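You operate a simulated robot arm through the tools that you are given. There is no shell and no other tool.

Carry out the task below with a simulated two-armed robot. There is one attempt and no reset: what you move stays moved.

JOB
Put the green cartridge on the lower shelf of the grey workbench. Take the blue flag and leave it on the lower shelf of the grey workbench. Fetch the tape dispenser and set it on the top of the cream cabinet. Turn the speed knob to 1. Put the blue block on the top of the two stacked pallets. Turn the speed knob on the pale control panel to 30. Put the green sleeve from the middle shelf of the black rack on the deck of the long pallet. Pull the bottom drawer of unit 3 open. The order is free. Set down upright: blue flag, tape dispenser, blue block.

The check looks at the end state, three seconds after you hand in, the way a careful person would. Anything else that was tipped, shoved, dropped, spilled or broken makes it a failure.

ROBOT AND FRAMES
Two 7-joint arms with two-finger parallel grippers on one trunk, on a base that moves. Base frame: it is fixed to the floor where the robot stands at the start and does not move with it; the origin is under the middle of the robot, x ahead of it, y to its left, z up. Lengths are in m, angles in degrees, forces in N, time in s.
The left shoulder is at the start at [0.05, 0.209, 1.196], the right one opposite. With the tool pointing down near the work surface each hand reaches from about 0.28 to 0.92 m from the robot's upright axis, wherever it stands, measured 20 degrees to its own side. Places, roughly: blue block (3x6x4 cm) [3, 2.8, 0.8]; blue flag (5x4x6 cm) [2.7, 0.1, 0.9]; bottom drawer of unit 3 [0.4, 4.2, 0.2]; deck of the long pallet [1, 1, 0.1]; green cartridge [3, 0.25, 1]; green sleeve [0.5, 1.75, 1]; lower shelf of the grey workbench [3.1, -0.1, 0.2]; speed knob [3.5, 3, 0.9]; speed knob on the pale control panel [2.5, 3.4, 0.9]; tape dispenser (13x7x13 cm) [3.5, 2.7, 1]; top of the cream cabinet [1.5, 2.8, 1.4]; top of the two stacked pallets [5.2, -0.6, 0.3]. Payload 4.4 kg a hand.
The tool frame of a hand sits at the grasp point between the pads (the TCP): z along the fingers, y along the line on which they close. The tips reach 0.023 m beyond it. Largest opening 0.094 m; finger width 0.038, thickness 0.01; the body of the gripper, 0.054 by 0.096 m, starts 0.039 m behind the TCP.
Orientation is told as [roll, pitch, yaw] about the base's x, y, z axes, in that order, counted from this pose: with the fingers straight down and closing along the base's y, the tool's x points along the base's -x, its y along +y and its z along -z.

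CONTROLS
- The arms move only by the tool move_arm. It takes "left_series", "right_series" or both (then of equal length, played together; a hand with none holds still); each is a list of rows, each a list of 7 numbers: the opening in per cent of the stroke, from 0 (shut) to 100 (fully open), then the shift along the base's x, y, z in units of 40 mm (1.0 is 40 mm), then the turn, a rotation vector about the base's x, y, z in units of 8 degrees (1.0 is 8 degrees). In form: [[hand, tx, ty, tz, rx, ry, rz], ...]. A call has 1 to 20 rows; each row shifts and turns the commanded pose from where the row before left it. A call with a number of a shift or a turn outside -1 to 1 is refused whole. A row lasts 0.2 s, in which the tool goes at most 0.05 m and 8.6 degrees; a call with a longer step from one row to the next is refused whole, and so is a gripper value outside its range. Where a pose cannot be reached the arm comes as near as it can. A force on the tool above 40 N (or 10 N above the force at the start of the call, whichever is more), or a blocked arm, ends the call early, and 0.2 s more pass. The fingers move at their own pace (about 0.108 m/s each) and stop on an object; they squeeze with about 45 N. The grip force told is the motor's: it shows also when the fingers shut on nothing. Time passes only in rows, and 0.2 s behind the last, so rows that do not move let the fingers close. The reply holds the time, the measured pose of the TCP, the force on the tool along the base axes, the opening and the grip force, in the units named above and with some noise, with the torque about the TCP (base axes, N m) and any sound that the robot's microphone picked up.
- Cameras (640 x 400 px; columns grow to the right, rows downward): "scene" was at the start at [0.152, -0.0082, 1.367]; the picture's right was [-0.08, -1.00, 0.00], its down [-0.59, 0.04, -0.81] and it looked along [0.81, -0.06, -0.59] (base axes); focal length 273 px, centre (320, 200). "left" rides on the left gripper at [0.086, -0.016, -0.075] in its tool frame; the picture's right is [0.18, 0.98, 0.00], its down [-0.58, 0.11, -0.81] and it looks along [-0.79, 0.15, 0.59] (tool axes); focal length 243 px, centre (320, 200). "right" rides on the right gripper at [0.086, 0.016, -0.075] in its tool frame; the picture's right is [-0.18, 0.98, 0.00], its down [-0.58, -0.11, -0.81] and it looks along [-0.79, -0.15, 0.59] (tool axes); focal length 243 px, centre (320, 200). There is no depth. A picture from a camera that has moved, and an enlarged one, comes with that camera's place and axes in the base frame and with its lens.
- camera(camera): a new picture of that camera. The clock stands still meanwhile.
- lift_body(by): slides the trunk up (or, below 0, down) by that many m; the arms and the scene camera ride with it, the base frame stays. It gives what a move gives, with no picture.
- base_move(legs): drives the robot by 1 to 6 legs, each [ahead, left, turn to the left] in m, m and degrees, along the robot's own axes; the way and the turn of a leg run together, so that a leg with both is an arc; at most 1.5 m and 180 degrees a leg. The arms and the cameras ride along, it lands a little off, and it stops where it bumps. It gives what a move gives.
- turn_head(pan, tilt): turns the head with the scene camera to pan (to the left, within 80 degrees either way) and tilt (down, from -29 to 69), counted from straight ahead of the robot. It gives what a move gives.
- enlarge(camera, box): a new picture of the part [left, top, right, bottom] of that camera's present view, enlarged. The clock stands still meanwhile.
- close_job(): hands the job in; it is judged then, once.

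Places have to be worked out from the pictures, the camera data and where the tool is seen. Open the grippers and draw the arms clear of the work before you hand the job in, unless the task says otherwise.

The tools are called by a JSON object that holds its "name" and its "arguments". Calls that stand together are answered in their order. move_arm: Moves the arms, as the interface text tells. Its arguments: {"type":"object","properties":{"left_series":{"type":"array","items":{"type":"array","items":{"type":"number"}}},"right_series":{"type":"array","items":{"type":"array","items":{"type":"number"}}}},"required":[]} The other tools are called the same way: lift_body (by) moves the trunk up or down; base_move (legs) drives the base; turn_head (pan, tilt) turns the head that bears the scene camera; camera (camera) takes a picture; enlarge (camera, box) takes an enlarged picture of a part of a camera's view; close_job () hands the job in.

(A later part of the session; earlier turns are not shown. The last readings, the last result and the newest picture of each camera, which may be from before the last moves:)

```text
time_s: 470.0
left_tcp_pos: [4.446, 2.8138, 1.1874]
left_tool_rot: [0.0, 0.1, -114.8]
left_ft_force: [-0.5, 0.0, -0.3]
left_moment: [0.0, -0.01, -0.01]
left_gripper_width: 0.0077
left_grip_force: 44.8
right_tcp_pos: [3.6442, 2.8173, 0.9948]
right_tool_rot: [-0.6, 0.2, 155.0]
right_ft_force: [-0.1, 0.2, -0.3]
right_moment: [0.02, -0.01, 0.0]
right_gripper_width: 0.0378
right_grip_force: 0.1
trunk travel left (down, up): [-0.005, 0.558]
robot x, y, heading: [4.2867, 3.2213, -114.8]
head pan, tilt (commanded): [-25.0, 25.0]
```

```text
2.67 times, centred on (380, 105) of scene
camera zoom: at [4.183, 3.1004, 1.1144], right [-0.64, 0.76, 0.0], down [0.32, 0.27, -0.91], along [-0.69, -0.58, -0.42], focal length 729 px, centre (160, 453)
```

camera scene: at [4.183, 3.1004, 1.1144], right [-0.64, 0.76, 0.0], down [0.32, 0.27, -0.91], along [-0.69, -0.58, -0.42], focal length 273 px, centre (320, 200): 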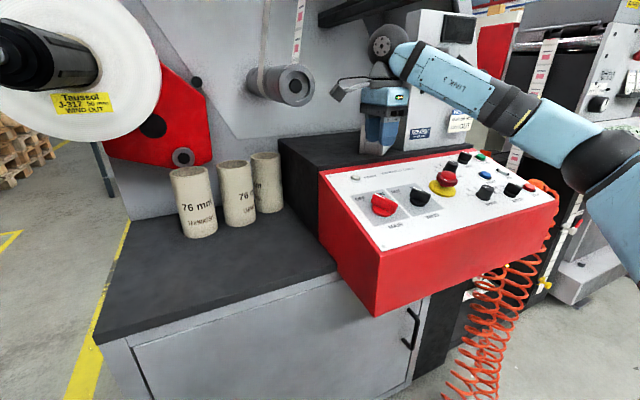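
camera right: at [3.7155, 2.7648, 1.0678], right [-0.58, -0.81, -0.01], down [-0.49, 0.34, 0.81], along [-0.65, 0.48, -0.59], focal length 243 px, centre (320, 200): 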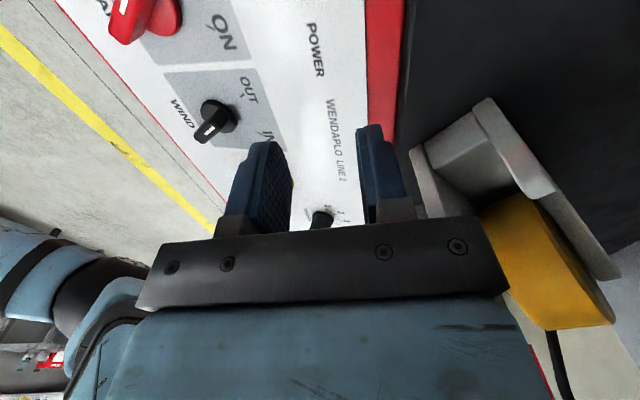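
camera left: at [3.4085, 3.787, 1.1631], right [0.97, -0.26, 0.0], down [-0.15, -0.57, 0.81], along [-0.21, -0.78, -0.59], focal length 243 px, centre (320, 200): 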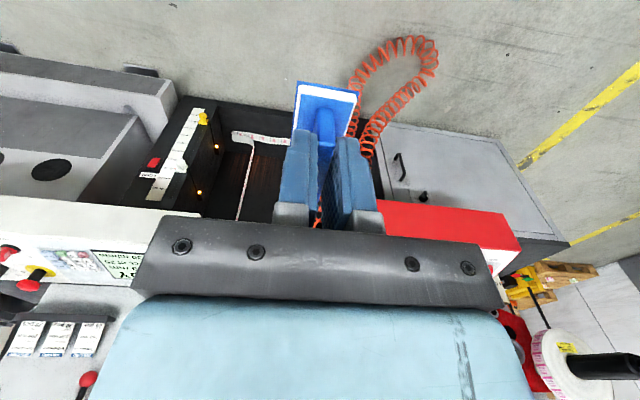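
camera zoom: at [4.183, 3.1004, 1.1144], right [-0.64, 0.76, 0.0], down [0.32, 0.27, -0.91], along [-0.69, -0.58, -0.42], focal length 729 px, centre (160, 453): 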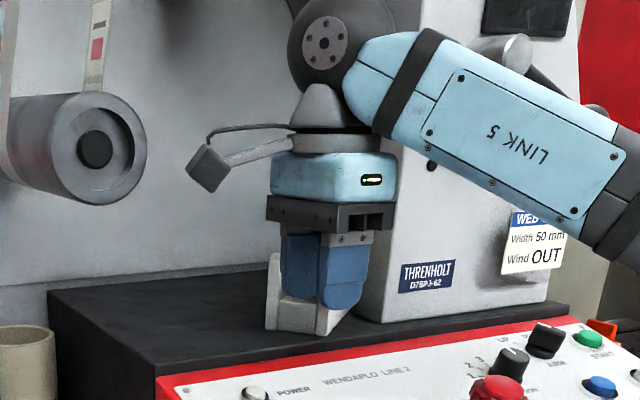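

It's still upright but yawed ~39°, its left end forward; the left-end grip can't hold its weight level. Plan: regrip the left end, drag-rotate it on the plinth to an open spot with its long axis fore-aft, then grip it over its middle with default yaw. First I move the hand aside and open.

{"name": "move_arm", "arguments": {"right_series": [[40, 0.85, 0.11, -0.12, 0, 0, 0], [40, 0.85, 0.11, -0.12, 0, 0, 0], [70, 0, 0, 0, 0, 0, 0.975], [100, 0, 0, 0, 0, 0, 0.975], [100, 0, 0, 0, 0, 0, 0.975], [100, 0, 0, 0, 0, 0, 0.975], [100, 0, 0, 0, 0, 0, 0.975]]}}

{"name": "camera", "arguments": {"camera": "right"}}

{"name": "enlarge", "arguments": {"camera": "scene", "box": [280, 30, 480, 180]}}

```text
time_s: 471.6
left_tcp_pos: [4.4468, 2.8137, 1.188]
left_tool_rot: [0.0, 0.1, -114.8]
left_ft_force: [-0.7, 0.3, -0.8]
left_moment: [0.0, 0.01, 0.03]
left_gripper_width: 0.0074
left_grip_force: 45.0
right_tcp_pos: [3.713, 2.8241, 0.9838]
right_tool_rot: [-0.7, 0.3, -165.9]
right_ft_force: [-0.9, 0.3, -0.9]
right_moment: [0.0, 0.0, 0.03]
right_gripper_width: 0.0937
right_grip_force: 0.0
trunk travel left (down, up): [-0.005, 0.558]
robot x, y, heading: [4.2869, 3.222, -114.8]
head pan, tilt (commanded): [-25.0, 25.0]
```

```text
taken
camera right: at [3.8005, 2.8287, 1.0576], right [0.06, -1.0, -0.01], down [-0.59, -0.05, 0.81], along [-0.8, -0.04, -0.59], focal length 243 px, centre (320, 200)
```

right: 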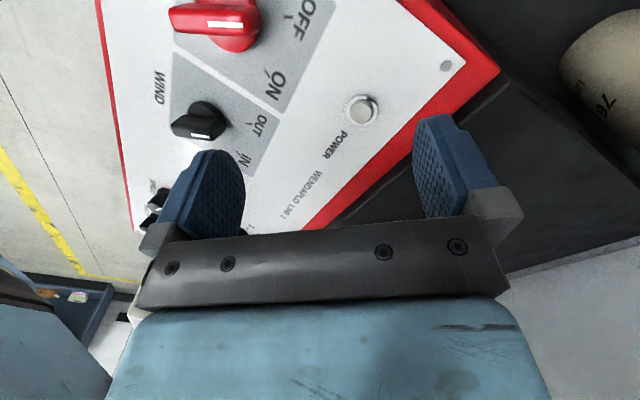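

```text
2.67 times, centred on (380, 105) of scene
camera zoom: at [4.1832, 3.0999, 1.1143], right [-0.64, 0.76, 0.0], down [0.32, 0.27, -0.91], along [-0.69, -0.58, -0.42], focal length 729 px, centre (160, 453)
```

zoom: 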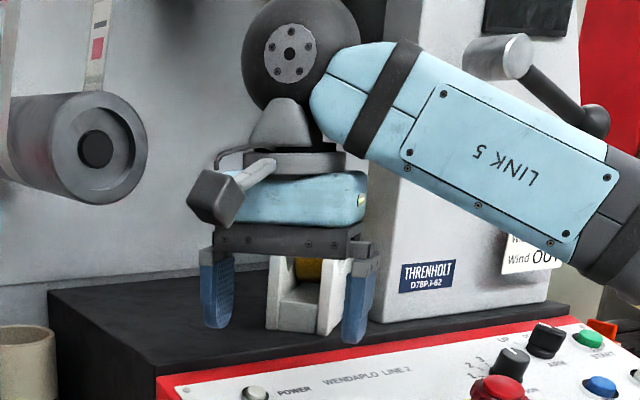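

The dispenser's left end now lies squarely between the open fingers as seen from the head. I move to 5 cm outside its left end, aligned with its long axis.

{"name": "move_arm", "arguments": {"right_series": [[100, -0.722, -0.4475, -0.115, 0, 0, 0], [100, -0.722, -0.4475, -0.115, 0, 0, 0], [100, -0.722, -0.4475, -0.115, 0, 0, 0]]}}

{"name": "camera", "arguments": {"camera": "right"}}

{"name": "enlarge", "arguments": {"camera": "scene", "box": [280, 30, 480, 180]}}

```text
time_s: 472.4
left_tcp_pos: [4.4459, 2.8126, 1.1874]
left_tool_rot: [-0.1, 0.1, -114.8]
left_ft_force: [-0.1, 0.1, -0.8]
left_moment: [0.01, -0.03, -0.01]
left_gripper_width: 0.0075
left_grip_force: 45.0
right_tcp_pos: [3.6256, 2.7698, 0.9706]
right_tool_rot: [-0.7, 0.2, -166.1]
right_ft_force: [0.1, 0.0, 0.3]
right_moment: [0.01, -0.02, -0.04]
right_gripper_width: 0.0938
right_grip_force: 0.0
trunk travel left (down, up): [-0.005, 0.558]
robot x, y, heading: [4.2879, 3.2246, -115.1]
head pan, tilt (commanded): [-25.0, 25.0]
```

```text
taken
camera right: at [3.7132, 2.7741, 1.0438], right [0.06, -1.0, -0.01], down [-0.59, -0.04, 0.81], along [-0.8, -0.04, -0.59], focal length 243 px, centre (320, 200)
```

right: 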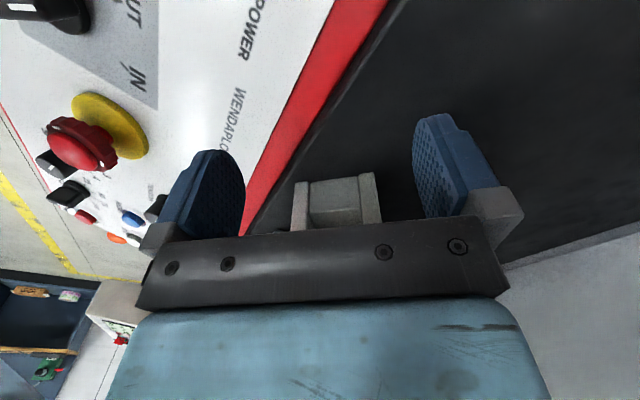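

```text
2.67 times, centred on (380, 105) of scene
camera zoom: at [4.1829, 3.0996, 1.1142], right [-0.64, 0.76, 0.0], down [0.32, 0.27, -0.91], along [-0.69, -0.58, -0.42], focal length 729 px, centre (160, 453)
```

zoom: 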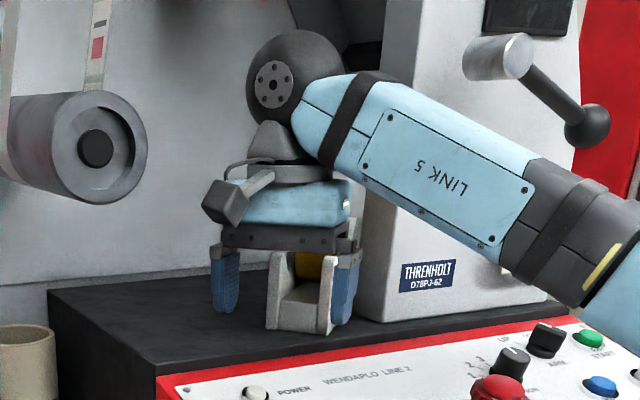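

Well centered. I slide inward 6 cm along its axis so the fingers straddle the left end, then close.

{"name": "move_arm", "arguments": {"right_series": [[100, -0.726, -0.1865, 0, 0, 0, 0], [100, -0.66, -0.17, 0, 0, 0, 0]]}}

{"name": "camera", "arguments": {"camera": "right"}}

```text
time_s: 473.0
left_tcp_pos: [4.4465, 2.8154, 1.1878]
left_tool_rot: [0.0, 0.1, -114.8]
left_ft_force: [-0.5, -0.1, 0.0]
left_moment: [0.01, -0.02, -0.01]
left_gripper_width: 0.0076
left_grip_force: 45.3
right_tcp_pos: [3.5727, 2.7565, 0.9719]
right_tool_rot: [-0.5, 0.1, -165.9]
right_ft_force: [6.4, 1.1, 5.3]
right_moment: [-0.19, 0.5, 0.14]
right_gripper_width: 0.0941
right_grip_force: 0.1
trunk travel left (down, up): [-0.005, 0.558]
robot x, y, heading: [4.286, 3.2201, -114.9]
head pan, tilt (commanded): [-25.0, 25.0]
```

```text
taken
camera right: at [3.66, 2.761, 1.0455], right [0.06, -1.0, -0.01], down [-0.59, -0.04, 0.81], along [-0.81, -0.04, -0.59], focal length 243 px, centre (320, 200)
```

right: 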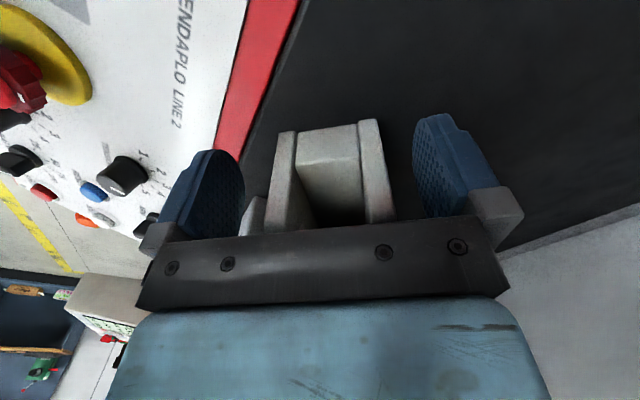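

Touching the roll lightly; I back off 5 mm and close.

{"name": "move_arm", "arguments": {"right_series": [[100, 0.12, 0.03, 0, 0, 0, 0], [70, 0, 0, 0, 0, 0, 0], [50, 0, 0, 0, 0, 0, 0], [40, 0, 0, 0, 0, 0, 0], [40, 0, 0, 0, 0, 0, 0]]}}

{"name": "camera", "arguments": {"camera": "right"}}

```text
time_s: 474.2
left_tcp_pos: [4.4463, 2.8135, 1.1869]
left_tool_rot: [0.0, 0.1, -114.8]
left_ft_force: [0.3, -0.3, -0.1]
left_moment: [-0.02, -0.03, -0.01]
left_gripper_width: 0.0076
left_grip_force: 44.9
right_tcp_pos: [3.5746, 2.7574, 0.9705]
right_tool_rot: [-0.6, 0.2, -166.0]
right_ft_force: [0.0, -3.4, 0.7]
right_moment: [-0.54, -0.12, 0.35]
right_gripper_width: 0.0624
right_grip_force: 45.2
trunk travel left (down, up): [-0.005, 0.558]
robot x, y, heading: [4.2826, 3.2233, -115.0]
head pan, tilt (commanded): [-25.0, 25.0]
```

```text
taken
camera right: at [3.6631, 2.7615, 1.0433], right [0.06, -1.0, -0.01], down [-0.59, -0.04, 0.81], along [-0.8, -0.04, -0.59], focal length 243 px, centre (320, 200)
```

right: 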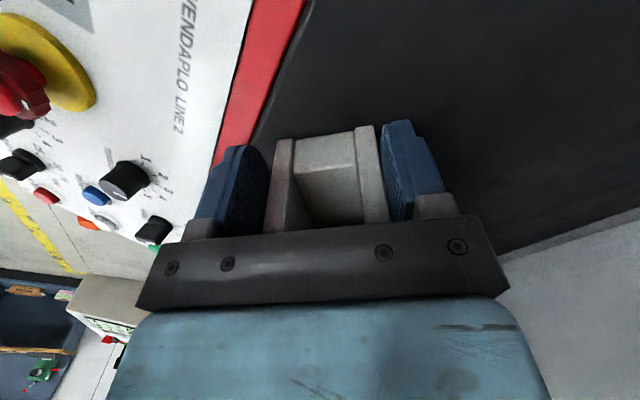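

Gripped. I drag-rotate it in plane: +51° while shifting ~10 cm left, in small steps.

{"name": "move_arm", "arguments": {"right_series": [[40, 0.3166, 0.009, 0.02, 0, 0, 0.8], [40, 0.3166, 0.009, 0.02, 0, 0, 0.8], [40, 0.3166, 0.009, 0, 0, 0, 0.8], [40, 0.3166, 0.009, 0, 0, 0, 0.8]]}}

{"name": "camera", "arguments": {"camera": "right"}}

{"name": "enlarge", "arguments": {"camera": "scene", "box": [280, 30, 480, 180]}}

```text
time_s: 475.2
left_tcp_pos: [4.446, 2.8126, 1.1869]
left_tool_rot: [0.0, 0.1, -114.8]
left_ft_force: [-0.6, -0.1, -0.3]
left_moment: [0.03, 0.01, 0.01]
left_gripper_width: 0.0077
left_grip_force: 44.8
right_tcp_pos: [3.6274, 2.7564, 0.9709]
right_tool_rot: [-0.8, 0.4, -140.3]
right_ft_force: [-1.0, 0.9, 0.2]
right_moment: [-0.06, -0.18, -0.18]
right_gripper_width: 0.0621
right_grip_force: 45.3
trunk travel left (down, up): [-0.005, 0.558]
robot x, y, heading: [4.2864, 3.2207, -114.9]
head pan, tilt (commanded): [-25.0, 25.0]
```

```text
taken
camera right: at [3.7038, 2.7998, 1.044], right [0.49, -0.87, -0.01], down [-0.51, -0.3, 0.8], along [-0.71, -0.38, -0.59], focal length 243 px, centre (320, 200)
```

right: 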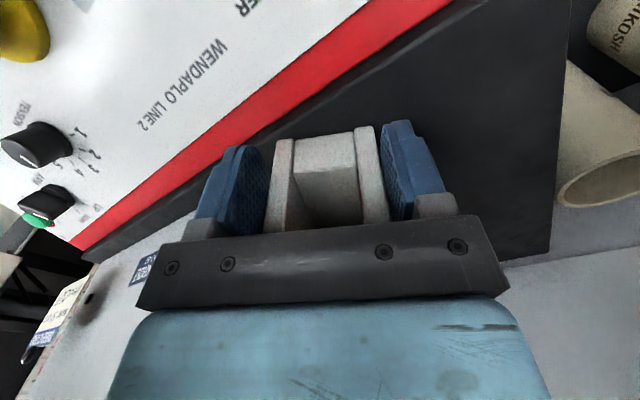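

```text
2.67 times, centred on (380, 105) of scene
camera zoom: at [4.1826, 3.0994, 1.1141], right [-0.64, 0.76, 0.0], down [0.32, 0.27, -0.91], along [-0.69, -0.58, -0.42], focal length 729 px, centre (160, 453)
```

zoom: 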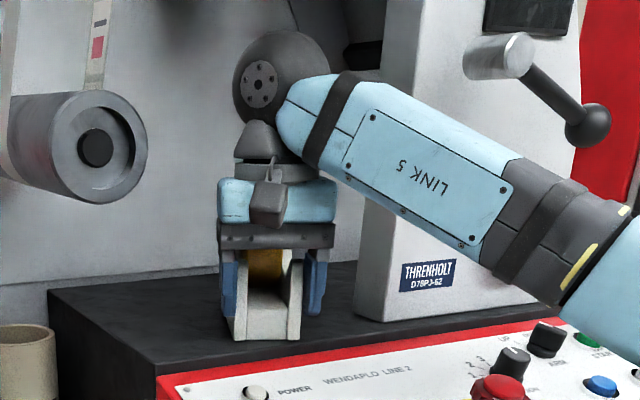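

The dispenser follows the hand nicely. I continue the remaining 26°.

{"name": "move_arm", "arguments": {"right_series": [[40, 0.2475, 0.05, 0, 0, 0, 0.8], [40, 0.2475, 0.05, 0, 0, 0, 0.8], [40, 0.2475, 0.05, 0, 0, 0, 0.8], [40, 0.2475, 0.05, 0, 0, 0, 0.8]]}}

{"name": "camera", "arguments": {"camera": "right"}}

{"name": "enlarge", "arguments": {"camera": "scene", "box": [250, 10, 450, 180]}}

```text
time_s: 476.2
left_tcp_pos: [4.4446, 2.8118, 1.1866]
left_tool_rot: [0.1, 0.2, -114.8]
left_ft_force: [-0.2, -0.7, 0.2]
left_moment: [-0.02, -0.01, -0.01]
left_gripper_width: 0.0075
left_grip_force: 44.9
right_tcp_pos: [3.6668, 2.7668, 0.9706]
right_tool_rot: [-0.6, 0.4, -114.7]
right_ft_force: [1.2, -0.2, 0.3]
right_moment: [0.63, -0.36, 0.01]
right_gripper_width: 0.0619
right_grip_force: 45.4
trunk travel left (down, up): [-0.005, 0.558]
robot x, y, heading: [4.2844, 3.2207, -114.9]
head pan, tilt (commanded): [-25.0, 25.0]
```

```text
taken
camera right: at [3.7175, 2.8373, 1.0443], right [0.82, -0.58, -0.01], down [-0.34, -0.49, 0.8], along [-0.47, -0.65, -0.59], focal length 243 px, centre (320, 200)
```

right: 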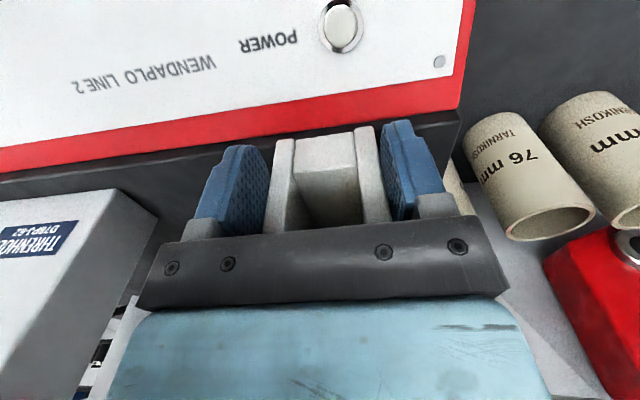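

```text
2.35 times, centred on (350, 95) of scene
camera zoom: at [4.1823, 3.0991, 1.114], right [-0.64, 0.76, 0.0], down [0.32, 0.27, -0.91], along [-0.69, -0.58, -0.42], focal length 643 px, centre (249, 447)
```

zoom: 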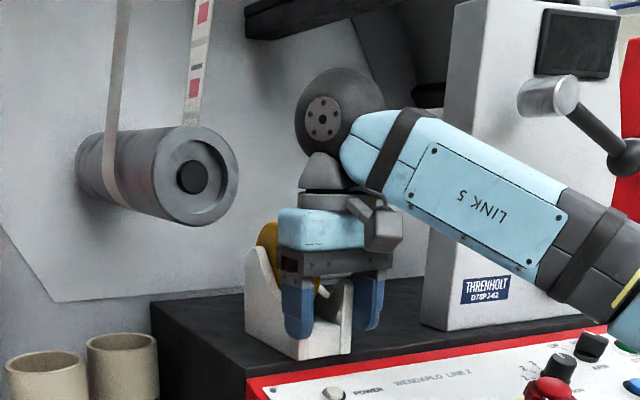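

The dispenser now stands with its long axis fore-aft in open space. I open, raise to z≈1.02 (palm above the roll) and slide back to straddle its heavier middle.

{"name": "move_arm", "arguments": {"right_series": [[70, 0, 0, 0, 0, 0, 0], [100, 0, 0, 0, 0, 0, 0], [100, 0, 0, 0, 0, 0, 0], [100, 0, 0, 0.65, 0, 0, 0], [100, 0, 0, 0.6, 0, 0, 0]]}}

{"name": "camera", "arguments": {"camera": "right"}}

{"name": "enlarge", "arguments": {"camera": "scene", "box": [250, 10, 450, 180]}}

```text
time_s: 477.4
left_tcp_pos: [4.4464, 2.8139, 1.1869]
left_tool_rot: [0.0, 0.1, -114.9]
left_ft_force: [-1.2, 0.0, -1.1]
left_moment: [-0.01, 0.02, 0.01]
left_gripper_width: 0.0077
left_grip_force: 45.4
right_tcp_pos: [3.6666, 2.7671, 1.0228]
right_tool_rot: [-0.7, 0.3, -114.8]
right_ft_force: [-0.3, -0.3, -0.4]
right_moment: [0.0, 0.01, 0.0]
right_gripper_width: 0.094
right_grip_force: 0.0
trunk travel left (down, up): [-0.005, 0.558]
robot x, y, heading: [4.2841, 3.2256, -114.9]
head pan, tilt (commanded): [-25.0, 25.0]
```

```text
taken
camera right: at [3.7185, 2.8381, 1.0963], right [0.81, -0.58, -0.01], down [-0.34, -0.49, 0.81], along [-0.47, -0.65, -0.59], focal length 243 px, centre (320, 200)
```

right: 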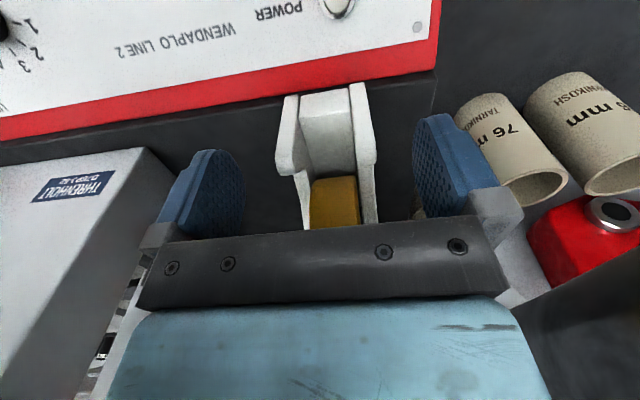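

```text
2.35 times, centred on (350, 95) of scene
camera zoom: at [4.1835, 3.1, 1.1143], right [-0.64, 0.76, 0.0], down [0.32, 0.27, -0.91], along [-0.69, -0.58, -0.42], focal length 643 px, centre (249, 447)
```

zoom: 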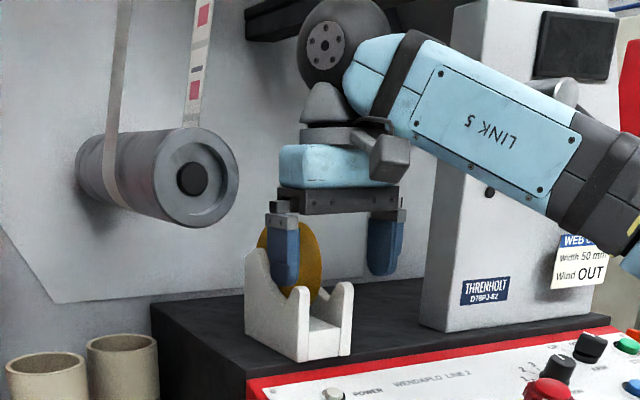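

Clear views: roll narrower than the plates. I slide back 8.5 cm at z≈1.018 to be over the middle/high side of the plates.

{"name": "move_arm", "arguments": {"right_series": [[100, -0.255, -0.6625, -0.04, 0, 0, 0], [100, -0.255, -0.6625, -0.04, 0, 0, 0]]}}

{"name": "camera", "arguments": {"camera": "right"}}

{"name": "enlarge", "arguments": {"camera": "scene", "box": [250, 0, 450, 170]}}

```text
time_s: 478.0
left_tcp_pos: [4.447, 2.8127, 1.1866]
left_tool_rot: [0.0, 0.1, -114.8]
left_ft_force: [-0.1, 0.5, 0.1]
left_moment: [0.01, -0.01, -0.01]
left_gripper_width: 0.0077
left_grip_force: 45.3
right_tcp_pos: [3.6454, 2.7137, 1.0194]
right_tool_rot: [-0.7, 0.2, -114.9]
right_ft_force: [-0.6, -0.4, -0.2]
right_moment: [0.01, 0.0, 0.0]
right_gripper_width: 0.0941
right_grip_force: 0.2
trunk travel left (down, up): [-0.005, 0.558]
robot x, y, heading: [4.2835, 3.2229, -115.0]
head pan, tilt (commanded): [-25.0, 25.0]
```

```text
taken
camera right: at [3.6973, 2.7842, 1.0926], right [0.81, -0.58, -0.01], down [-0.34, -0.49, 0.81], along [-0.47, -0.65, -0.59], focal length 243 px, centre (320, 200)
```

right: 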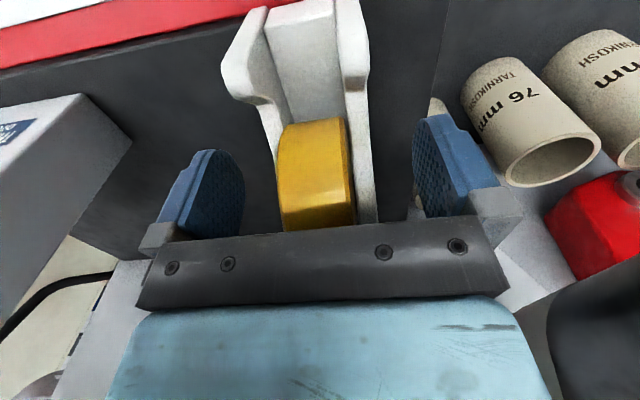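

```text
2.35 times, centred on (350, 85) of scene
camera zoom: at [4.1833, 3.0995, 1.1142], right [-0.64, 0.76, 0.0], down [0.32, 0.27, -0.91], along [-0.69, -0.58, -0.42], focal length 643 px, centre (249, 471)
```

zoom: 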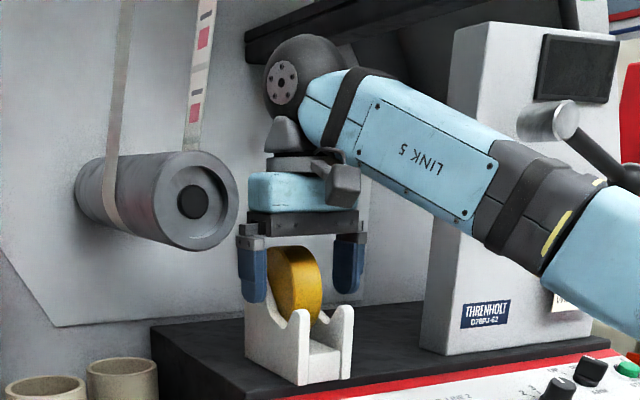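

Centered and contact-free. One more step of 2.8 cm back, then close and test the lift.

{"name": "move_arm", "arguments": {"right_series": [[100, -0.295, -0.635, -0.02, 0, 0, 0], [100, 0, 0, 0, 0, 0, 0]]}}

{"name": "camera", "arguments": {"camera": "right"}}

{"name": "enlarge", "arguments": {"camera": "scene", "box": [250, 0, 450, 170]}}

```text
time_s: 478.6
left_tcp_pos: [4.4459, 2.8138, 1.188]
left_tool_rot: [0.0, 0.1, -114.8]
left_ft_force: [0.8, 0.6, -0.6]
left_moment: [-0.03, -0.02, 0.0]
left_gripper_width: 0.0075
left_grip_force: 45.0
right_tcp_pos: [3.6327, 2.6897, 1.0183]
right_tool_rot: [-0.5, 0.1, -114.8]
right_ft_force: [-0.5, -0.5, 1.2]
right_moment: [0.01, 0.0, 0.0]
right_gripper_width: 0.0942
right_grip_force: 0.0
trunk travel left (down, up): [-0.005, 0.558]
robot x, y, heading: [4.2847, 3.2207, -114.9]
head pan, tilt (commanded): [-25.0, 25.0]
```

```text
taken
camera right: at [3.6847, 2.7601, 1.0924], right [0.81, -0.58, -0.01], down [-0.34, -0.49, 0.81], along [-0.47, -0.65, -0.59], focal length 243 px, centre (320, 200)
```

right: 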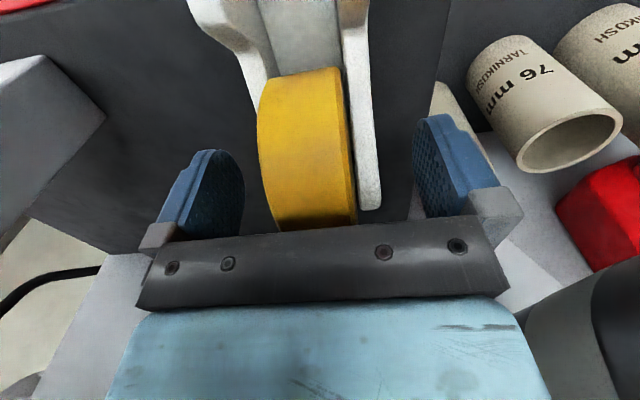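

```text
2.35 times, centred on (350, 85) of scene
camera zoom: at [4.1829, 3.1002, 1.1143], right [-0.64, 0.76, 0.0], down [0.32, 0.27, -0.91], along [-0.69, -0.58, -0.42], focal length 643 px, centre (249, 471)
```

zoom: 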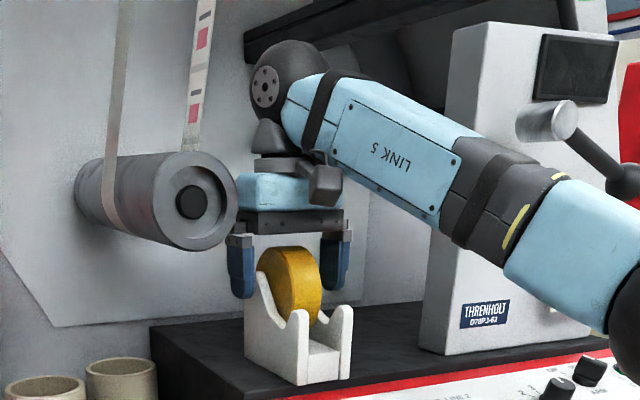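

The fingers overlap the tall part of the plates by ~2.5 cm. I close and test-lift by 2 cm.

{"name": "move_arm", "arguments": {"right_series": [[80, 0, 0, 0, 0, 0, 0], [65, 0, 0, 0, 0, 0, 0], [50, 0, 0, 0, 0, 0, 0], [40, 0, 0, 0, 0, 0, 0], [40, 0, 0, 0, 0, 0, 0]]}}

{"name": "move_arm", "arguments": {"right_series": [[40, 0, 0, 0.12, 0, 0, 0], [40, 0, 0, 0, 0, 0, 0]]}}

{"name": "camera", "arguments": {"camera": "right"}}

{"name": "enlarge", "arguments": {"camera": "scene", "box": [250, 0, 450, 170]}}

```text
time_s: 479.8
left_tcp_pos: [4.445, 2.8138, 1.1886]
left_tool_rot: [0.0, 0.1, -114.8]
left_ft_force: [-0.9, -0.1, -0.8]
left_moment: [0.0, 0.01, 0.03]
left_gripper_width: 0.0075
left_grip_force: 45.1
right_tcp_pos: [3.632, 2.6882, 1.0193]
right_tool_rot: [-0.5, 0.1, -114.9]
right_ft_force: [-6.3, 1.4, 4.2]
right_moment: [0.09, 0.02, 0.05]
right_gripper_width: 0.0619
right_grip_force: 45.1
trunk travel left (down, up): [-0.005, 0.558]
robot x, y, heading: [4.2828, 3.2222, -114.8]
head pan, tilt (commanded): [-25.0, 25.0]
```

```text
time_s: 480.4
left_tcp_pos: [4.4449, 2.8129, 1.1878]
left_tool_rot: [0.1, 0.3, -114.8]
left_ft_force: [-0.6, 0.2, 0.7]
left_moment: [-0.01, -0.01, 0.0]
left_gripper_width: 0.0076
left_grip_force: 44.4
right_tcp_pos: [3.6321, 2.6878, 1.0209]
right_tool_rot: [-0.6, 0.5, -114.7]
right_ft_force: [0.7, -0.1, 0.4]
right_moment: [-0.12, 0.01, -0.01]
right_gripper_width: 0.0622
right_grip_force: 45.0
trunk travel left (down, up): [-0.005, 0.558]
robot x, y, heading: [4.2821, 3.2236, -114.8]
head pan, tilt (commanded): [-25.0, 25.0]
```

```text
taken
camera right: at [3.6843, 2.7583, 1.0944], right [0.81, -0.58, -0.01], down [-0.34, -0.49, 0.8], along [-0.47, -0.65, -0.59], focal length 243 px, centre (320, 200)
```

right: 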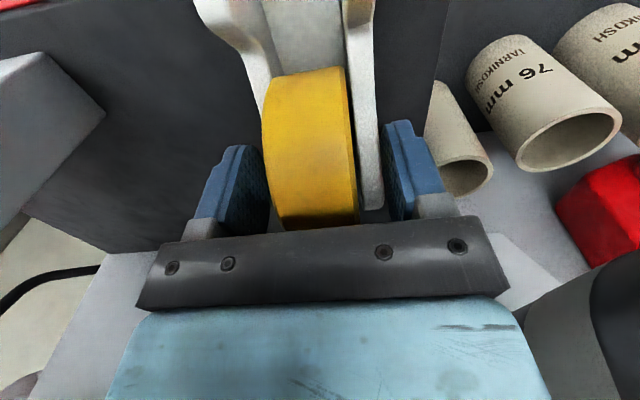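

```text
2.35 times, centred on (350, 85) of scene
camera zoom: at [4.182, 3.0989, 1.1138], right [-0.64, 0.76, 0.0], down [0.32, 0.27, -0.91], along [-0.69, -0.58, -0.42], focal length 643 px, centre (249, 471)
```

zoom: 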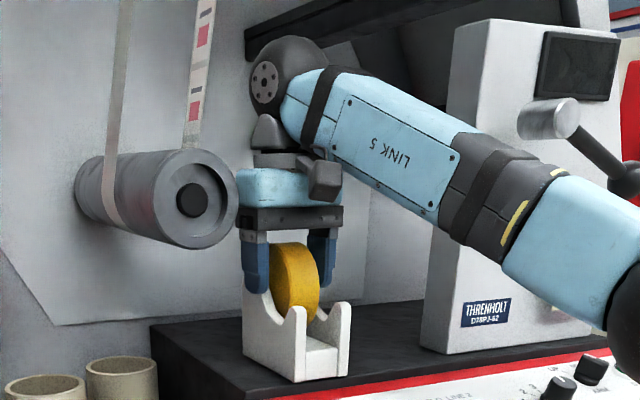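

The wrist seems to be touching the handle bracket above (no load taken). I lower 4 mm and drag the dispenser 6 cm forward and 1 cm left on the surface, out from under it.

{"name": "move_arm", "arguments": {"right_series": [[40, 0, 0, -0.12, 0, 0, 0], [40, 0.3, 0.41, 0, 0, 0, 0], [40, 0.3, 0.41, 0, 0, 0, 0], [40, 0.3, 0.41, 0, 0, 0, 0]]}}

{"name": "enlarge", "arguments": {"camera": "scene", "box": [250, 0, 450, 170]}}

{"name": "camera", "arguments": {"camera": "right"}}

```text
time_s: 481.4
left_tcp_pos: [4.446, 2.8133, 1.1862]
left_tool_rot: [0.0, 0.1, -114.8]
left_ft_force: [-0.2, -0.3, -1.5]
left_moment: [0.01, 0.0, -0.03]
left_gripper_width: 0.0075
left_grip_force: 45.9
right_tcp_pos: [3.6682, 2.7375, 1.0197]
right_tool_rot: [-0.6, 0.0, -114.9]
right_ft_force: [-3.5, -2.5, 7.5]
right_moment: [-0.43, -0.17, -0.06]
right_gripper_width: 0.0621
right_grip_force: 44.9
trunk travel left (down, up): [-0.005, 0.558]
robot x, y, heading: [4.2848, 3.2211, -114.9]
head pan, tilt (commanded): [-25.0, 25.0]
```

```text
2.35 times, centred on (350, 85) of scene
camera zoom: at [4.1832, 3.1001, 1.1145], right [-0.64, 0.76, 0.0], down [0.32, 0.27, -0.91], along [-0.69, -0.58, -0.42], focal length 643 px, centre (249, 471)
```

zoom: 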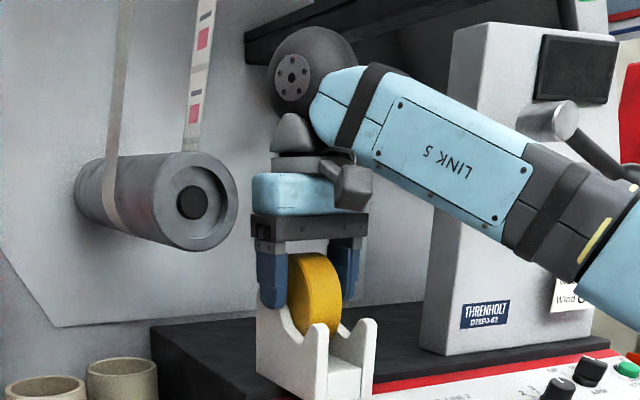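

```text
taken
camera right: at [3.7213, 2.8094, 1.0924], right [0.81, -0.58, -0.01], down [-0.34, -0.49, 0.81], along [-0.47, -0.65, -0.59], focal length 243 px, centre (320, 200)
```

right: 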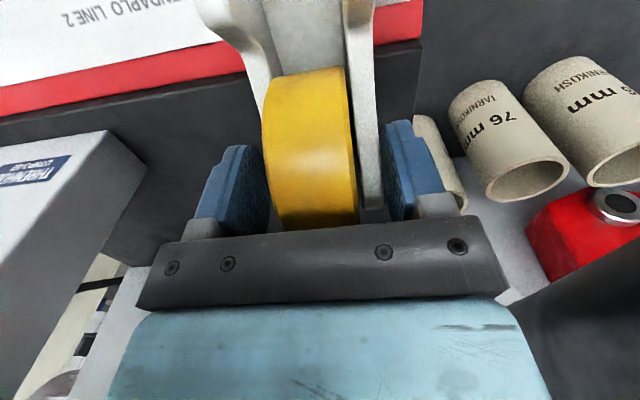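

The dispenser followed. Now I lift 2.4 cm here and check the load.

{"name": "move_arm", "arguments": {"right_series": [[40, 0, 0, 0.2, 0, 0, 0], [40, 0, 0, 0.2, 0, 0, 0], [40, 0, 0, 0.2, 0, 0, 0], [40, 0, 0, 0, 0, 0, 0]]}}

{"name": "enlarge", "arguments": {"camera": "scene", "box": [250, 0, 450, 170]}}

{"name": "camera", "arguments": {"camera": "right"}}

```text
time_s: 482.4
left_tcp_pos: [4.4452, 2.8129, 1.1884]
left_tool_rot: [0.1, 0.3, -114.8]
left_ft_force: [-0.5, 0.6, 0.2]
left_moment: [0.03, -0.01, 0.03]
left_gripper_width: 0.0076
left_grip_force: 45.3
right_tcp_pos: [3.6687, 2.7372, 1.04]
right_tool_rot: [-0.7, 0.3, -114.7]
right_ft_force: [-0.2, -0.4, -13.2]
right_moment: [-0.1, 0.03, -0.02]
right_gripper_width: 0.0623
right_grip_force: 44.5
trunk travel left (down, up): [-0.005, 0.558]
robot x, y, heading: [4.289, 3.2229, -114.7]
head pan, tilt (commanded): [-25.0, 25.0]
```

```text
2.35 times, centred on (350, 85) of scene
camera zoom: at [4.1819, 3.099, 1.114], right [-0.64, 0.76, 0.0], down [0.32, 0.27, -0.91], along [-0.69, -0.58, -0.42], focal length 643 px, centre (249, 471)
```

zoom: 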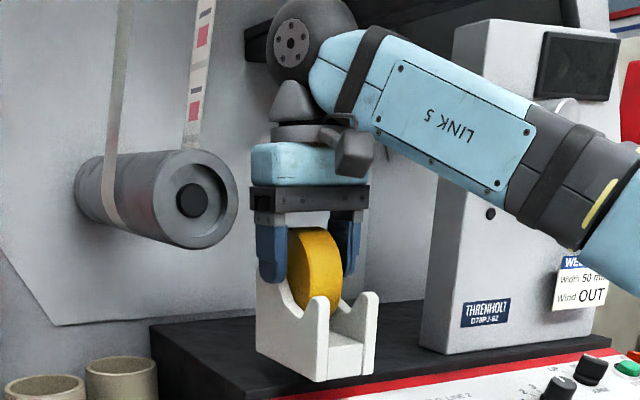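

```text
taken
camera right: at [3.7207, 2.8078, 1.1141], right [0.81, -0.58, -0.01], down [-0.34, -0.49, 0.8], along [-0.47, -0.65, -0.59], focal length 243 px, centre (320, 200)
```

right: 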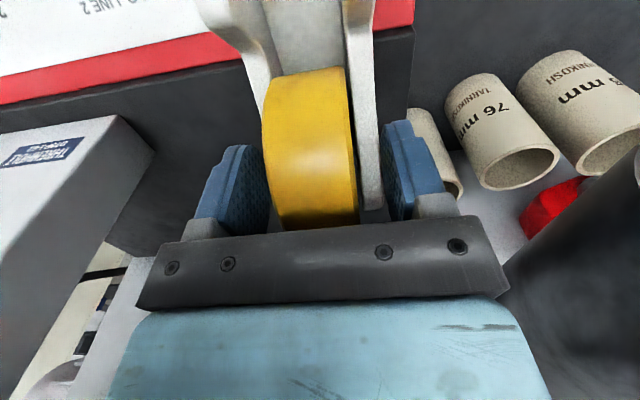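

Held: 13 N with almost zero moment, so the grip is right over its center of mass. I back it out with the arm, shifting left to stay clear of the green handle.

{"name": "move_arm", "arguments": {"right_series": [[40, 0.4, 0.86, 0.1, 0, 0, 0], [40, 0.4, 0.86, 0.1, 0, 0, 0], [40, 0.77, 0.4675, 0.1, 0, 0, 0], [40, 0.77, 0.4675, 0.1, 0, 0, 0], [40, 0.4, 0.86, 0.1, 0, 0, 0], [40, 0.4, 0.86, 0.1, 0, 0, 0], [40, 0.4, 0.86, 0.1, 0, 0, 0]]}}

{"name": "camera", "arguments": {"camera": "scene"}}

```text
time_s: 484.0
left_tcp_pos: [4.4445, 2.8146, 1.1888]
left_tool_rot: [0.1, 0.1, -114.9]
left_ft_force: [0.3, 0.3, -1.0]
left_moment: [0.01, 0.0, -0.04]
left_gripper_width: 0.0075
left_grip_force: 45.1
right_tcp_pos: [3.8119, 2.9494, 1.0712]
right_tool_rot: [-0.6, 0.1, -114.9]
right_ft_force: [0.2, 0.4, -14.4]
right_moment: [-0.11, 0.04, 0.0]
right_gripper_width: 0.062
right_grip_force: 44.9
trunk travel left (down, up): [-0.005, 0.558]
robot x, y, heading: [4.2859, 3.2216, -114.9]
head pan, tilt (commanded): [-25.0, 25.0]
```

```text
taken
camera scene: at [4.1825, 3.1002, 1.1143], right [-0.64, 0.76, 0.0], down [0.32, 0.27, -0.91], along [-0.69, -0.58, -0.42], focal length 273 px, centre (320, 200)
```

scene: 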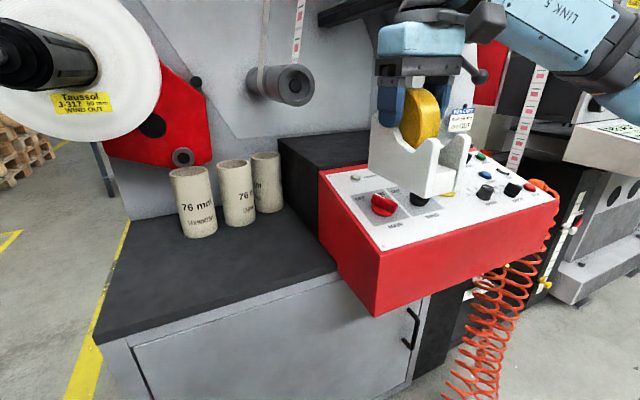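

The dispenser is out and held above the panel. I back the base off 0.45 m and raise the trunk.

{"name": "base_move", "arguments": {"legs": [[-0.45, 0, 0]]}}

{"name": "lift_body", "arguments": {"by": 0.25}}

{"name": "turn_head", "arguments": {"pan": -10, "tilt": 30}}

{"name": "camera", "arguments": {"camera": "scene"}}

```text
time_s: 486.7
left_tcp_pos: [4.6322, 3.2169, 1.1881]
left_tool_rot: [0.2, 0.2, -114.8]
left_ft_force: [0.2, 0.1, 0.2]
left_moment: [0.02, 0.02, 0.04]
left_gripper_width: 0.0077
left_grip_force: 44.4
right_tcp_pos: [3.9991, 3.352, 1.0698]
right_tool_rot: [-0.6, 0.1, -114.9]
right_ft_force: [0.3, 0.4, -13.5]
right_moment: [-0.09, 0.05, 0.0]
right_gripper_width: 0.0619
right_grip_force: 45.5
trunk travel left (down, up): [-0.005, 0.558]
robot x, y, heading: [4.4747, 3.6247, -115.1]
head pan, tilt (commanded): [-25.0, 25.0]
```

```text
time_s: 489.3
left_tcp_pos: [4.6322, 3.2174, 1.4382]
left_tool_rot: [0.2, 0.2, -114.8]
left_ft_force: [-0.1, 0.2, -0.6]
left_moment: [0.01, 0.0, 0.0]
left_gripper_width: 0.0075
left_grip_force: 45.0
right_tcp_pos: [3.998, 3.3516, 1.3185]
right_tool_rot: [-0.6, 0.3, -114.9]
right_ft_force: [0.2, 0.2, -14.0]
right_moment: [-0.08, 0.04, 0.0]
right_gripper_width: 0.0618
right_grip_force: 45.5
trunk travel left (down, up): [-0.255, 0.308]
robot x, y, heading: [4.475, 3.6274, -115.0]
head pan, tilt (commanded): [-25.0, 25.0]
```

```text
time_s: 490.0
left_tcp_pos: [4.6322, 3.2176, 1.4363]
left_tool_rot: [0.1, 0.1, -114.8]
left_ft_force: [-0.3, 0.3, -0.6]
left_moment: [0.05, 0.01, 0.01]
left_gripper_width: 0.0075
left_grip_force: 45.2
right_tcp_pos: [3.9987, 3.3519, 1.3194]
right_tool_rot: [-0.7, 0.2, -114.9]
right_ft_force: [-0.7, 0.7, -13.6]
right_moment: [-0.09, 0.03, 0.02]
right_gripper_width: 0.0616
right_grip_force: 44.7
trunk travel left (down, up): [-0.255, 0.308]
robot x, y, heading: [4.4737, 3.626, -114.9]
head pan, tilt (commanded): [-10.0, 30.0]
```

```text
taken
camera scene: at [4.3883, 3.4889, 1.3562], right [-0.82, 0.57, 0.0], down [0.29, 0.41, -0.87], along [-0.5, -0.71, -0.5], focal length 273 px, centre (320, 200)
```

scene: 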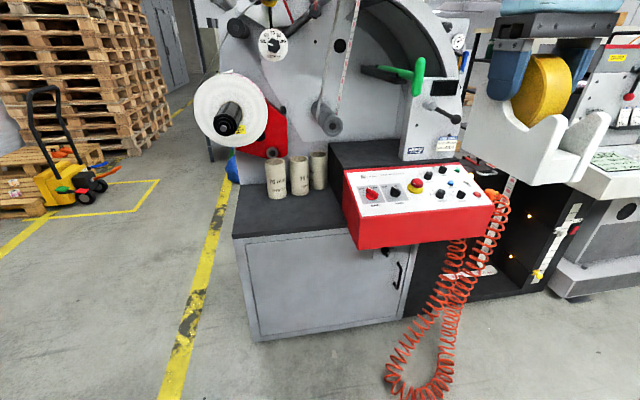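

Both items are held. I zoom on the red panel to verify the SPEED knob wasn't disturbed.

{"name": "enlarge", "arguments": {"camera": "scene", "box": [345, 150, 495, 230]}}

```text
4.27 times, centred on (420, 190) of scene
camera zoom: at [4.3883, 3.4889, 1.3562], right [-0.82, 0.57, 0.0], down [0.29, 0.41, -0.87], along [-0.5, -0.71, -0.5], focal length 1166 px, centre (-107, 243)
```

zoom: 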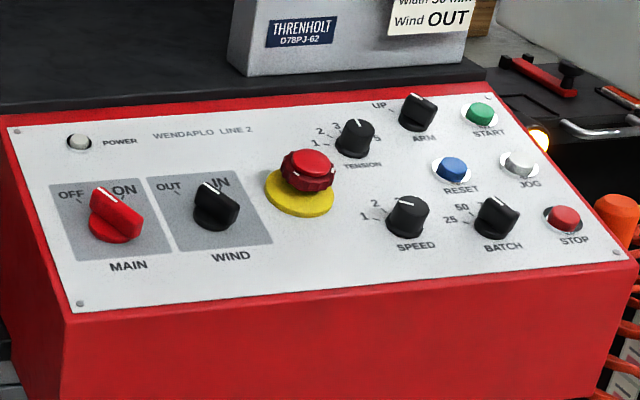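

All good. Now toward the cream cabinet: to pass between the machine and the hand truck I extend both arms forward (elbows tucked) with the loads at z≈1.15.

{"name": "move_arm", "arguments": {"right_series": [[40, -0.15, -0.98, -0.4, 0, 0, 0], [40, -0.15, -0.98, -0.4, 0, 0, 0], [40, -0.15, -0.98, -0.4, 0, 0, 0], [40, -0.15, -0.98, -0.4, 0, 0, 0], [40, -0.15, -0.98, -0.4, 0, 0, 0], [40, -0.15, -0.98, -0.4, 0, 0, 0], [40, -0.15, -0.98, -0.4, 0, 0, 0], [40, -0.15, -0.98, -0.4, 0, 0, 0], [40, -0.15, -0.98, -0.4, 0, 0, 0], [40, -0.15, -0.98, -0.4, 0, 0, 0]], "left_series": [[4, -0.75, -0.75, -0.6, 0, 0, 0], [4, -0.75, -0.75, -0.6, 0, 0, 0], [4, -0.75, -0.75, -0.6, 0, 0, 0], [4, -0.75, -0.75, -0.6, 0, 0, 0], [4, -0.75, -0.75, -0.6, 0, 0, 0], [4, -0.75, -0.75, -0.6, 0, 0, 0], [4, -0.75, -0.75, -0.6, 0, 0, 0], [4, -0.75, -0.75, -0.6, 0, 0, 0], [4, -0.75, -0.75, -0.6, 0, 0, 0], [4, -0.75, -0.75, -0.6, 0, 0, 0]]}}

{"name": "camera", "arguments": {"camera": "scene"}}

```text
time_s: 492.2
left_tcp_pos: [4.3321, 2.914, 1.1928]
left_tool_rot: [0.1, 0.4, -114.8]
left_ft_force: [0.0, -0.3, -1.4]
left_moment: [0.05, 0.0, -0.01]
left_gripper_width: 0.0077
left_grip_force: 44.6
right_tcp_pos: [3.9396, 2.956, 1.1561]
right_tool_rot: [-0.6, 0.6, -114.8]
right_ft_force: [-0.4, -1.7, -13.8]
right_moment: [-0.07, 0.03, 0.0]
right_gripper_width: 0.0618
right_grip_force: 44.9
trunk travel left (down, up): [-0.255, 0.308]
robot x, y, heading: [4.4711, 3.6283, -114.8]
head pan, tilt (commanded): [-10.0, 30.0]
```

```text
taken
camera scene: at [4.3882, 3.4846, 1.3555], right [-0.82, 0.57, 0.0], down [0.29, 0.41, -0.86], along [-0.49, -0.71, -0.5], focal length 273 px, centre (320, 200)
```

scene: 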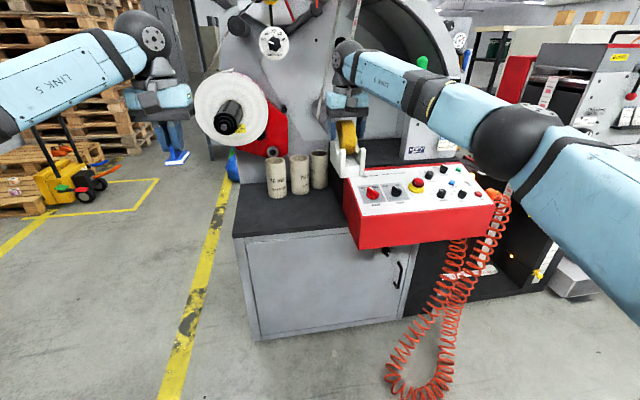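

Arms are extended with loads held. I strafe left 0.85 m into the lane and look.

{"name": "base_move", "arguments": {"legs": [[0, 0.85, 0]]}}

{"name": "turn_head", "arguments": {"pan": 0, "tilt": 25}}

{"name": "camera", "arguments": {"camera": "scene"}}

```text
time_s: 500.1
left_tcp_pos: [5.1065, 2.5579, 1.1979]
left_tool_rot: [-0.1, 0.2, -114.8]
left_ft_force: [0.4, -0.6, -0.5]
left_moment: [-0.02, -0.01, 0.02]
left_gripper_width: 0.0076
left_grip_force: 44.9
right_tcp_pos: [4.7109, 2.6004, 1.1581]
right_tool_rot: [-0.6, 0.4, -115.0]
right_ft_force: [-0.8, 0.5, -14.7]
right_moment: [-0.07, 0.04, 0.03]
right_gripper_width: 0.0619
right_grip_force: 45.2
trunk travel left (down, up): [-0.255, 0.308]
robot x, y, heading: [5.2474, 3.2688, -115.3]
head pan, tilt (commanded): [-10.0, 30.0]
```

```text
time_s: 500.8
left_tcp_pos: [5.1058, 2.5574, 1.1967]
left_tool_rot: [0.0, 0.1, -114.9]
left_ft_force: [0.3, 0.2, -0.6]
left_moment: [0.04, 0.01, 0.02]
left_gripper_width: 0.0076
left_grip_force: 45.2
right_tcp_pos: [4.7116, 2.5982, 1.1577]
right_tool_rot: [-0.7, 0.3, -114.9]
right_ft_force: [0.3, 0.7, -13.5]
right_moment: [-0.09, 0.01, 0.0]
right_gripper_width: 0.0619
right_grip_force: 45.1
trunk travel left (down, up): [-0.255, 0.308]
robot x, y, heading: [5.2448, 3.2656, -114.9]
head pan, tilt (commanded): [0.0, 25.0]
```

```text
taken
camera scene: at [5.1754, 3.1185, 1.3639], right [-0.91, 0.42, 0.0], down [0.18, 0.38, -0.91], along [-0.38, -0.82, -0.42], focal length 273 px, centre (320, 200)
```

scene: 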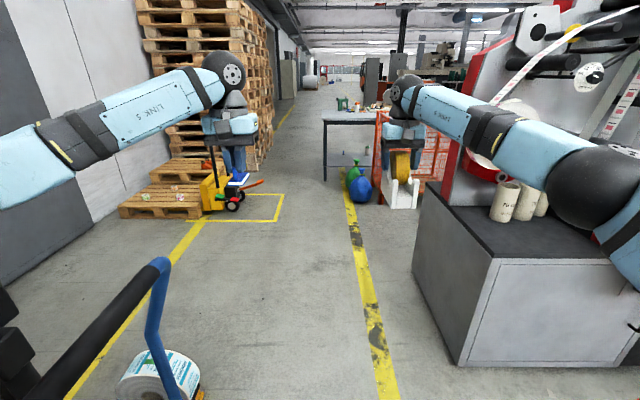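

The lane ahead is visible; a trolley handle appears close on the left. I look left to locate it before moving.

{"name": "turn_head", "arguments": {"pan": 50, "tilt": 35}}

{"name": "camera", "arguments": {"camera": "scene"}}

```text
time_s: 502.0
left_tcp_pos: [5.1065, 2.5577, 1.1961]
left_tool_rot: [0.0, 0.2, -114.9]
left_ft_force: [0.0, -0.1, -0.1]
left_moment: [0.02, 0.02, 0.0]
left_gripper_width: 0.0076
left_grip_force: 45.1
right_tcp_pos: [4.713, 2.5992, 1.1578]
right_tool_rot: [-0.5, 0.2, -115.0]
right_ft_force: [-0.4, 0.1, -14.2]
right_moment: [-0.12, -0.01, -0.01]
right_gripper_width: 0.0618
right_grip_force: 44.5
trunk travel left (down, up): [-0.255, 0.308]
robot x, y, heading: [5.2494, 3.265, -115.0]
head pan, tilt (commanded): [50.0, 35.0]
```

```text
taken
camera scene: at [5.2516, 3.1223, 1.3483], right [-0.91, -0.42, 0.0], down [-0.24, 0.52, -0.82], along [0.35, -0.74, -0.57], focal length 273 px, centre (320, 200)
```

scene: 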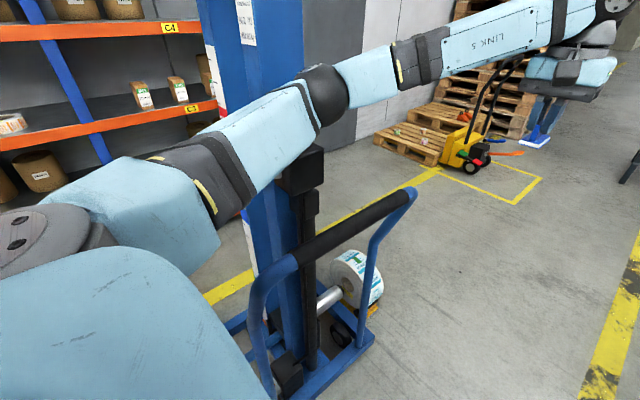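

The trolley's frame is at e1≥3.83 with its handle at e1≈3.75, z≈0.95; I shift 6 cm right and drive 1.2 m down the lane, then re-check.

{"name": "base_move", "arguments": {"legs": [[0, -0.06, 0], [1.2, 0, 0]]}}

{"name": "turn_head", "arguments": {"pan": -30, "tilt": 25}}

{"name": "camera", "arguments": {"camera": "scene"}}

```text
time_s: 508.9
left_tcp_pos: [4.5479, 1.5001, 1.1965]
left_tool_rot: [0.0, 0.3, -114.8]
left_ft_force: [-1.2, -0.3, -0.7]
left_moment: [0.0, 0.01, -0.02]
left_gripper_width: 0.0079
left_grip_force: 44.7
right_tcp_pos: [4.1533, 1.5422, 1.1573]
right_tool_rot: [-0.5, 0.2, -115.0]
right_ft_force: [0.2, -0.7, -13.9]
right_moment: [-0.05, 0.04, -0.02]
right_gripper_width: 0.0617
right_grip_force: 45.0
trunk travel left (down, up): [-0.255, 0.308]
robot x, y, heading: [4.6918, 2.212, -115.0]
head pan, tilt (commanded): [50.0, 35.0]
```

```text
time_s: 510.4
left_tcp_pos: [4.5478, 1.5001, 1.1964]
left_tool_rot: [0.0, 0.2, -115.0]
left_ft_force: [0.1, -0.4, 0.0]
left_moment: [0.0, 0.01, 0.01]
left_gripper_width: 0.0074
left_grip_force: 44.9
right_tcp_pos: [4.1522, 1.5421, 1.1589]
right_tool_rot: [-0.7, 0.3, -115.1]
right_ft_force: [0.3, -0.1, -13.0]
right_moment: [-0.11, 0.04, 0.0]
right_gripper_width: 0.0619
right_grip_force: 45.6
trunk travel left (down, up): [-0.255, 0.308]
robot x, y, heading: [4.6857, 2.2055, -114.9]
head pan, tilt (commanded): [-30.0, 25.0]
```

```text
taken
camera scene: at [4.5803, 2.0917, 1.364], right [-0.57, 0.82, 0.0], down [0.35, 0.24, -0.91], along [-0.74, -0.52, -0.42], focal length 273 px, centre (320, 200)
```

scene: 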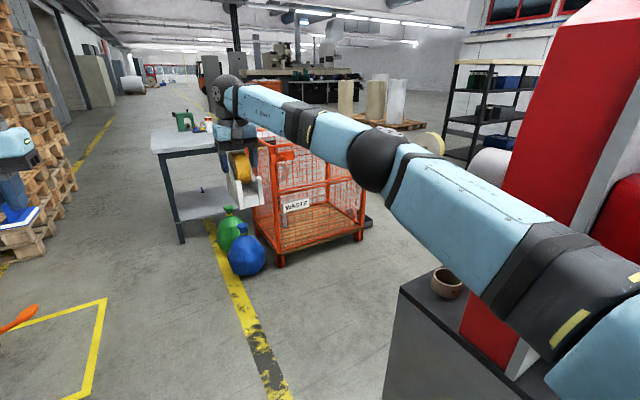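

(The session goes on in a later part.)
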